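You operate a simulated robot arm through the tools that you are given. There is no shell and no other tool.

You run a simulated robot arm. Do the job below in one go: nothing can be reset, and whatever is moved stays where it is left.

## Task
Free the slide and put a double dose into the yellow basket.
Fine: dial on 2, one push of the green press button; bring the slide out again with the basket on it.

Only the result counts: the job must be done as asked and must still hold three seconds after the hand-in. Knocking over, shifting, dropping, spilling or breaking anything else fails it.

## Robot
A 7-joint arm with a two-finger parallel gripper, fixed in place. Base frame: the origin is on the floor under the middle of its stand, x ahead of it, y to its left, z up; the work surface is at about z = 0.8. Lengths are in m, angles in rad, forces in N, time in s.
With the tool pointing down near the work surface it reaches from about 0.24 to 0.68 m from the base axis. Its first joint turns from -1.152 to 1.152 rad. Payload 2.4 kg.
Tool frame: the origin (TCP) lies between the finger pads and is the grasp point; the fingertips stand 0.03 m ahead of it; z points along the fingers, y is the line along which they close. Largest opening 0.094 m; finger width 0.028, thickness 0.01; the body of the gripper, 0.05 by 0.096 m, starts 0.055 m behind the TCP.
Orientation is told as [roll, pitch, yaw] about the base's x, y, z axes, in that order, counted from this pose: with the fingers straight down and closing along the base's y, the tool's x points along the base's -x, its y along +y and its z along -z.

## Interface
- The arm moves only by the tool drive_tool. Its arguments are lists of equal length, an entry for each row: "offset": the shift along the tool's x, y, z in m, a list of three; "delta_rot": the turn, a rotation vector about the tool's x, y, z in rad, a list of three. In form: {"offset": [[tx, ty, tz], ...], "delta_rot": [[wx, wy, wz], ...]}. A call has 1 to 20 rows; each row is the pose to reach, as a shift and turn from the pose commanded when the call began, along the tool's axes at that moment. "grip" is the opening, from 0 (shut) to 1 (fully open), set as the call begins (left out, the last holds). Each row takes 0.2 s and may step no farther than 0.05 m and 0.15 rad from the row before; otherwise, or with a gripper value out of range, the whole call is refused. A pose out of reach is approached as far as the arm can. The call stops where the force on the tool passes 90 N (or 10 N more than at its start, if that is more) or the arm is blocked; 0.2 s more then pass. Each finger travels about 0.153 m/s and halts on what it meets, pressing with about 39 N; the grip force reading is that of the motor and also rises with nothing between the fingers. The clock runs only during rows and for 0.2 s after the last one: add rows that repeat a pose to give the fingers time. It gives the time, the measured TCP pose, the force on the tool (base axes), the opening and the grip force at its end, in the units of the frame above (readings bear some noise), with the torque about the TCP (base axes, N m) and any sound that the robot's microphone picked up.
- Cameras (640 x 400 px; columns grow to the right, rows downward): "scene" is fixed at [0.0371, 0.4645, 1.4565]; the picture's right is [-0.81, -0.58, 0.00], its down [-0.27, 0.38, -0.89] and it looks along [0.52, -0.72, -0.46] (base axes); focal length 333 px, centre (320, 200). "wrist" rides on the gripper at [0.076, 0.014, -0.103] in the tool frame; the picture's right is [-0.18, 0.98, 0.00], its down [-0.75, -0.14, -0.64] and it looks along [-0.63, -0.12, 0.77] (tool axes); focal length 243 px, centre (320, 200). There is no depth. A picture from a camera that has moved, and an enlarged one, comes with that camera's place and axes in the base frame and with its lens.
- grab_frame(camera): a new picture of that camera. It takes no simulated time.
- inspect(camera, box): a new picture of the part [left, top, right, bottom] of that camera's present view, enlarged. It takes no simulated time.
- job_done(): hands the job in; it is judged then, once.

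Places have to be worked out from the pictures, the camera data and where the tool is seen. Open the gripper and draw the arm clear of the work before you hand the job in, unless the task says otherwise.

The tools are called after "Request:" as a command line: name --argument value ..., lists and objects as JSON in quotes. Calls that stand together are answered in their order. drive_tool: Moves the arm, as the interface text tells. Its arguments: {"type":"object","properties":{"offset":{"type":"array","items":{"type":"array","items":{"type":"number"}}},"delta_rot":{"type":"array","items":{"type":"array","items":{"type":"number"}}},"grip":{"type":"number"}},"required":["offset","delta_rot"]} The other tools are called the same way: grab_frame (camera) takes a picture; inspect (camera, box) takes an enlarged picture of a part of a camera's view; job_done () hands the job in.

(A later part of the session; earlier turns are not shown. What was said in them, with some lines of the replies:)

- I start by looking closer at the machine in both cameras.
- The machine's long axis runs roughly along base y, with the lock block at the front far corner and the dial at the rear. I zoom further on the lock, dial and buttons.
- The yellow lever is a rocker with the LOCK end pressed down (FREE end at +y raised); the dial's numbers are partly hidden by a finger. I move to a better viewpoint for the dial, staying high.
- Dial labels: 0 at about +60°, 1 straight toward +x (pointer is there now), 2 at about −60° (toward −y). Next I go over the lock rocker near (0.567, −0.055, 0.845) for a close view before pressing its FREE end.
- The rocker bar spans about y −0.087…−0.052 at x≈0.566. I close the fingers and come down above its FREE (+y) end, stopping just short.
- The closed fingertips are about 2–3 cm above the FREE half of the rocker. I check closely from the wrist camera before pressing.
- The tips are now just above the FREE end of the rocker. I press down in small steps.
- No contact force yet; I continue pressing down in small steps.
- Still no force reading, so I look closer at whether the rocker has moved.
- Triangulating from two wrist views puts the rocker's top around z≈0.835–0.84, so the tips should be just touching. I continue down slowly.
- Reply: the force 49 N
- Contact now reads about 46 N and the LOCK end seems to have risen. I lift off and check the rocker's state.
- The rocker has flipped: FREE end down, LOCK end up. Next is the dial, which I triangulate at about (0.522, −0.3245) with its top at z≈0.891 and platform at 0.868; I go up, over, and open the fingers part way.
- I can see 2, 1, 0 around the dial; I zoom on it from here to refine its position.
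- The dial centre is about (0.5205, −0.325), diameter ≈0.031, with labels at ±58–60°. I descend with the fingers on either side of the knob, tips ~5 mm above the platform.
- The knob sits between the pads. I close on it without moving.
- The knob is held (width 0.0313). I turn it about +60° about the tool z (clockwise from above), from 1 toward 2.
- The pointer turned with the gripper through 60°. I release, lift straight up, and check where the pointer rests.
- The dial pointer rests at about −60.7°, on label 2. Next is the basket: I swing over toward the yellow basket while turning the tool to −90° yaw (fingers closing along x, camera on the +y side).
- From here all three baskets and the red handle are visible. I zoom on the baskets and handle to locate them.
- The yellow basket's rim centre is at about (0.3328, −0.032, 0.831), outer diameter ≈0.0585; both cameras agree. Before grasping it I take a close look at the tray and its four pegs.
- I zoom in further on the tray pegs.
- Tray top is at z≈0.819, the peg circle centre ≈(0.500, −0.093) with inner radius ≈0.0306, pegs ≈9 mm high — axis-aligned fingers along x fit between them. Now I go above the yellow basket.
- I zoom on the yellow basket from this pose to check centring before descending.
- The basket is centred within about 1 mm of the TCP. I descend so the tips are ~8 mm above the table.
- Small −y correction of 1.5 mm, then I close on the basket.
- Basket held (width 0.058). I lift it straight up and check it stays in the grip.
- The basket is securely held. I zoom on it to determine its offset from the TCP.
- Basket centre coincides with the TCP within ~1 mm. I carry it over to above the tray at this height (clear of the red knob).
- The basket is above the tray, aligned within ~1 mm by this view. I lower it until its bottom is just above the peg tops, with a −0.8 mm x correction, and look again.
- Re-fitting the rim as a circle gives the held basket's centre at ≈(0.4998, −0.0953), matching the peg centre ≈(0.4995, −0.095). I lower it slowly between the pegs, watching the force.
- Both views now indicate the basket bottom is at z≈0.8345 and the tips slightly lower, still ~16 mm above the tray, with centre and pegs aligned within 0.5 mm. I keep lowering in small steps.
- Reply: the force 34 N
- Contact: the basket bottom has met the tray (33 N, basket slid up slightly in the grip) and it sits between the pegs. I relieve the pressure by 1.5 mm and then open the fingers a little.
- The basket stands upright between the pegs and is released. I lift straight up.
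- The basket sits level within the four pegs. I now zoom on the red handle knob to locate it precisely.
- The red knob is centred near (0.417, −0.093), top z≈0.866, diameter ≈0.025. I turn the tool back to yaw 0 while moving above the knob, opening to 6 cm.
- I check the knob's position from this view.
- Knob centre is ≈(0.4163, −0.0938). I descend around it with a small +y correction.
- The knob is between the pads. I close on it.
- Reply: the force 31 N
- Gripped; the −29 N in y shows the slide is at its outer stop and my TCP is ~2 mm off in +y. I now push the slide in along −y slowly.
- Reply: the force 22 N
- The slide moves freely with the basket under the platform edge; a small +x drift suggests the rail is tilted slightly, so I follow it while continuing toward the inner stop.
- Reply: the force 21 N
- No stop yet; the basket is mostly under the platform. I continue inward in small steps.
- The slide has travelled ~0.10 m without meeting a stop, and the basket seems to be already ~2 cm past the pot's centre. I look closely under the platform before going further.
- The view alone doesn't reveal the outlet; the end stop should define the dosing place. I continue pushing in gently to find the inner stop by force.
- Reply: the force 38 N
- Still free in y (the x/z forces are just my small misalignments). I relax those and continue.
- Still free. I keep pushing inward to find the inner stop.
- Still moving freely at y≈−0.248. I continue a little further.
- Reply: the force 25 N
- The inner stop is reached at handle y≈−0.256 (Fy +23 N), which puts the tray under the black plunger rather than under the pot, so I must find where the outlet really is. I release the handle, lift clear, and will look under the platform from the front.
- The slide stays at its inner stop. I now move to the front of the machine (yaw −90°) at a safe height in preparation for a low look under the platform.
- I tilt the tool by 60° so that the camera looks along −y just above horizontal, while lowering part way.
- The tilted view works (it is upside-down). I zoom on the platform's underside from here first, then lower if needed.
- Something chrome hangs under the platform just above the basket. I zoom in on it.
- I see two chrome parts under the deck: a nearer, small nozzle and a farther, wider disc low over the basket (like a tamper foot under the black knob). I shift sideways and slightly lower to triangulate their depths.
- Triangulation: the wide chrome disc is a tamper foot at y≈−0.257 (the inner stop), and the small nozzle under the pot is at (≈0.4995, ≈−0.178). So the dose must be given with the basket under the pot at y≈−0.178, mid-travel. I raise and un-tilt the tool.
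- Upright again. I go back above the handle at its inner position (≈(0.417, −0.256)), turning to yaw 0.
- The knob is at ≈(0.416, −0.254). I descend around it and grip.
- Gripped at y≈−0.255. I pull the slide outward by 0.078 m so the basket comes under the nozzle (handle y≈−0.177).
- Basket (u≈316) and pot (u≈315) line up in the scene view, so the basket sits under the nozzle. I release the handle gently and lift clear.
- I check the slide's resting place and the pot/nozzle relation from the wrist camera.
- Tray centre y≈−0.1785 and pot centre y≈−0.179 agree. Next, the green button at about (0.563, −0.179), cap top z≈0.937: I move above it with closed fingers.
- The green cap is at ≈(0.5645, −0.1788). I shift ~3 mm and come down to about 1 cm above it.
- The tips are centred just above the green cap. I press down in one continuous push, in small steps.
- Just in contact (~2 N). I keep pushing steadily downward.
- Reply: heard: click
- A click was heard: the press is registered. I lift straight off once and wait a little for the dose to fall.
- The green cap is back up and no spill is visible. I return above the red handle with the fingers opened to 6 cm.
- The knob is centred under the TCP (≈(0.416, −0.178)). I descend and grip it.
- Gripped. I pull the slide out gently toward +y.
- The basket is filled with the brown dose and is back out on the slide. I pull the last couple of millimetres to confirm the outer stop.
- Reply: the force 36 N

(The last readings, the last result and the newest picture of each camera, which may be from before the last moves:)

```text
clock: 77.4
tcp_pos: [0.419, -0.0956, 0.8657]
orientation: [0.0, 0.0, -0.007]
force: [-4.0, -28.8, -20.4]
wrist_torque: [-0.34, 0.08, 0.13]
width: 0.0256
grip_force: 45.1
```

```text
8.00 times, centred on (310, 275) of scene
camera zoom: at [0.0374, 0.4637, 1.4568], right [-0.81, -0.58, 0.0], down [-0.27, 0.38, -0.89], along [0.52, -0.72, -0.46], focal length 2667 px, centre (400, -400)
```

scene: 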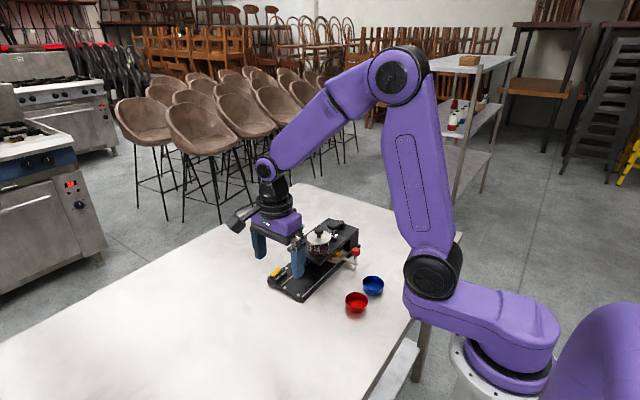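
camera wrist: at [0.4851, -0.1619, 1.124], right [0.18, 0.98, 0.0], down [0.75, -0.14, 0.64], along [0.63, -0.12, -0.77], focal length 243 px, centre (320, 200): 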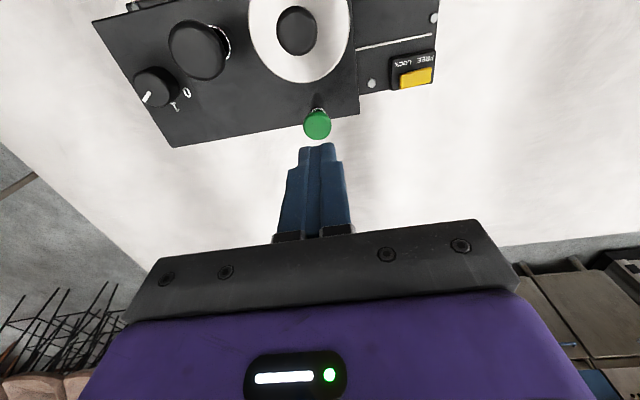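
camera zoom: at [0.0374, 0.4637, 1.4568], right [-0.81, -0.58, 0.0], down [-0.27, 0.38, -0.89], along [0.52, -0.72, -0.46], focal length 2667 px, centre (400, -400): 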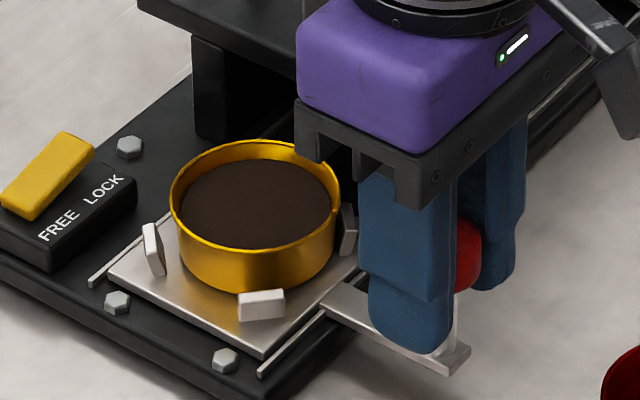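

The slide is at its outer stop (−29 N). I ease the preload, release the handle, and lift clear.

Request:
drive_tool --offset '[[0, -0.0015, 0.0004], [0, -0.0018, 0.0004]]' --delta_rot '[[0, 0, 0], [0, 0, 0]]'

Request:
drive_tool --offset '[[0, 0, 0], [0, 0, 0], [0, 0, 0]]' --delta_rot '[[0, 0, 0], [0, 0, 0], [0, 0, 0]]' --grip 0.64

Request:
drive_tool --offset '[[0, 0, -0.015], [0, 0, -0.04], [0, 0, -0.08], [0, 0, -0.12], [0, 0, -0.16], [0.03, 0, -0.19], [0.06, 0, -0.22]]' --delta_rot '[[0, 0, 0], [0, 0, 0], [0, 0, 0], [0, 0, 0], [0, 0, 0], [0, 0, 0], [0, 0, 0]]' --grip 0.64

Request:
grab_frame --camera "scene"

Request:
inspect --camera "scene" --box '[260, 205, 400, 345]'

Request:
grab_frame --camera "wrist"

```text
clock: 78.0
tcp_pos: [0.417, -0.0952, 0.8639]
orientation: [0.004, -0.003, -0.003]
force: [-5.5, -22.0, -7.0]
wrist_torque: [-0.22, -0.72, -0.43]
width: 0.0253
grip_force: 45.5
```

```text
clock: 78.8
tcp_pos: [0.4172, -0.0933, 0.864]
orientation: [-0.002, -0.002, -0.001]
force: [-0.1, 0.0, 0.0]
wrist_torque: [-0.01, 0.04, 0.03]
width: 0.0604
grip_force: 0.0
```

```text
clock: 80.4
tcp_pos: [0.3561, -0.0943, 1.086]
orientation: [0.002, 0.0, 0.001]
force: [0.0, -0.3, 0.0]
wrist_torque: [0.01, -0.02, 0.0]
width: 0.0603
grip_force: 0.1
```

```text
taken
```

scene: 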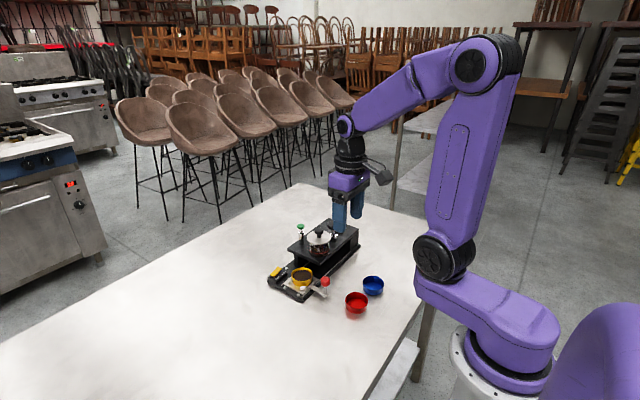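

```text
2.86 times, centred on (330, 275) of scene
camera zoom: at [0.0371, 0.4645, 1.4565], right [-0.81, -0.58, 0.0], down [-0.27, 0.38, -0.89], along [0.52, -0.72, -0.46], focal length 953 px, centre (291, -14)
```

zoom: 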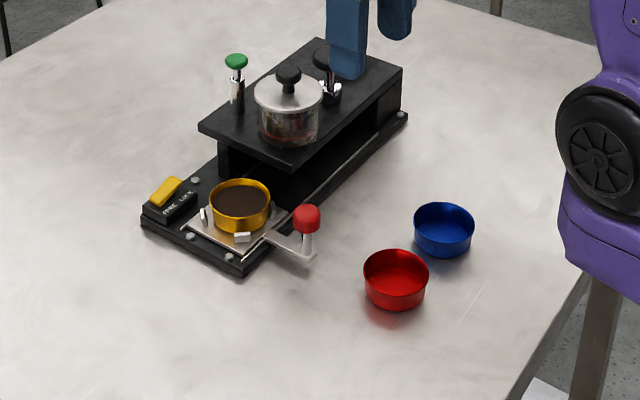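

```text
taken
camera wrist: at [0.2802, -0.0788, 1.1892], right [0.18, 0.98, 0.0], down [0.75, -0.14, 0.64], along [0.63, -0.12, -0.77], focal length 243 px, centre (320, 200)
```

wrist: 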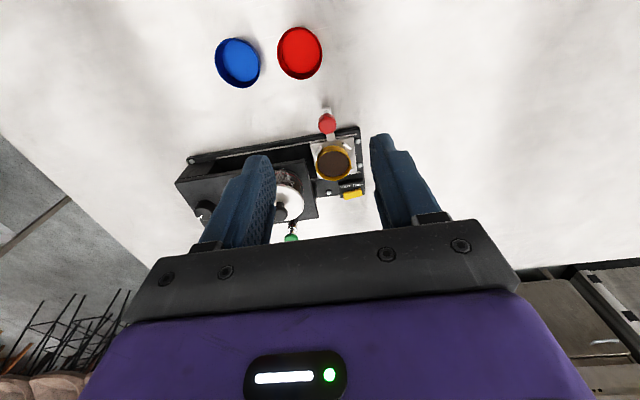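

The filled basket sits on the extended slide; I open the gripper fully and check the dial, lock and the deck for spills one last time.

Request:
drive_tool --offset '[[0, 0, -0.02], [0, 0, -0.04], [0, 0, -0.04]]' --delta_rot '[[0, 0, 0], [0, 0, 0], [0, 0, 0]]' --grip 1

Request:
inspect --camera "scene" --box '[264, 215, 364, 305]'

Request:
inspect --camera "wrist" --box '[170, 100, 380, 240]'

```text
clock: 81.2
tcp_pos: [0.3594, -0.0937, 1.1255]
orientation: [0.0, 0.0, 0.001]
force: [0.0, 0.9, -0.4]
wrist_torque: [-0.01, -0.01, -0.03]
width: 0.094
grip_force: 0.1
```

```text
4.44 times, centred on (314, 260) of scene
camera zoom: at [0.0371, 0.4645, 1.4565], right [-0.81, -0.58, 0.0], down [-0.27, 0.38, -0.89], along [0.52, -0.72, -0.46], focal length 1482 px, centre (347, -67)
```

zoom: 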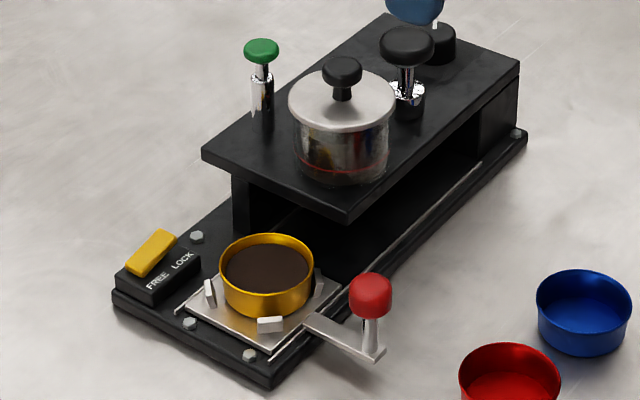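

```text
2.86 times, centred on (275, 170) of wrist
camera zoom: at [0.2811, -0.0789, 1.2276], right [0.18, 0.98, 0.0], down [0.75, -0.14, 0.64], along [0.63, -0.12, -0.77], focal length 693 px, centre (449, 286)
```

zoom: 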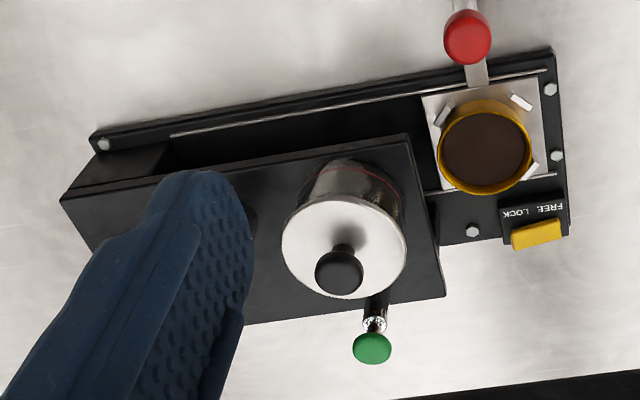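

The slide is free and pulled out. The yellow basket on it holds the dose, the dial is on 2, there is no visible spill, and the red and blue baskets are untouched. The arm is clear with the gripper open, so I hand the job in.

Request:
job_done

```text
The job is handed in.
```

The slide is free and pulled out to its outer stop, with the yellow basket on it holding the dose. I handed the job in, but no verdict came back.

- **Lock:** I pressed the FREE end of the yellow rocker and it flipped over.
- **Dial:** I turned it from 1 to 2. The pointer measured on the 2 mark after I let go.
- **Dose:** I pushed the green button once and heard one click. The basket came back out full of a brown dose. I couldn't measure the amount, so "double" rests on the dial setting and the single push.
- **Detour:** I first pushed the slide in to its inner stop, but that put the basket under the black knob. I looked under the deck, found the nozzle beneath the pot, and moved the slide back so the basket was under it before pressing green. Nothing was dispensed at the inner stop.
- **Everything else:** I saw no spill in the final pictures. I didn't touch the red and blue baskets, the pot or the black knob. The gripper is open and the arm is clear of the work.
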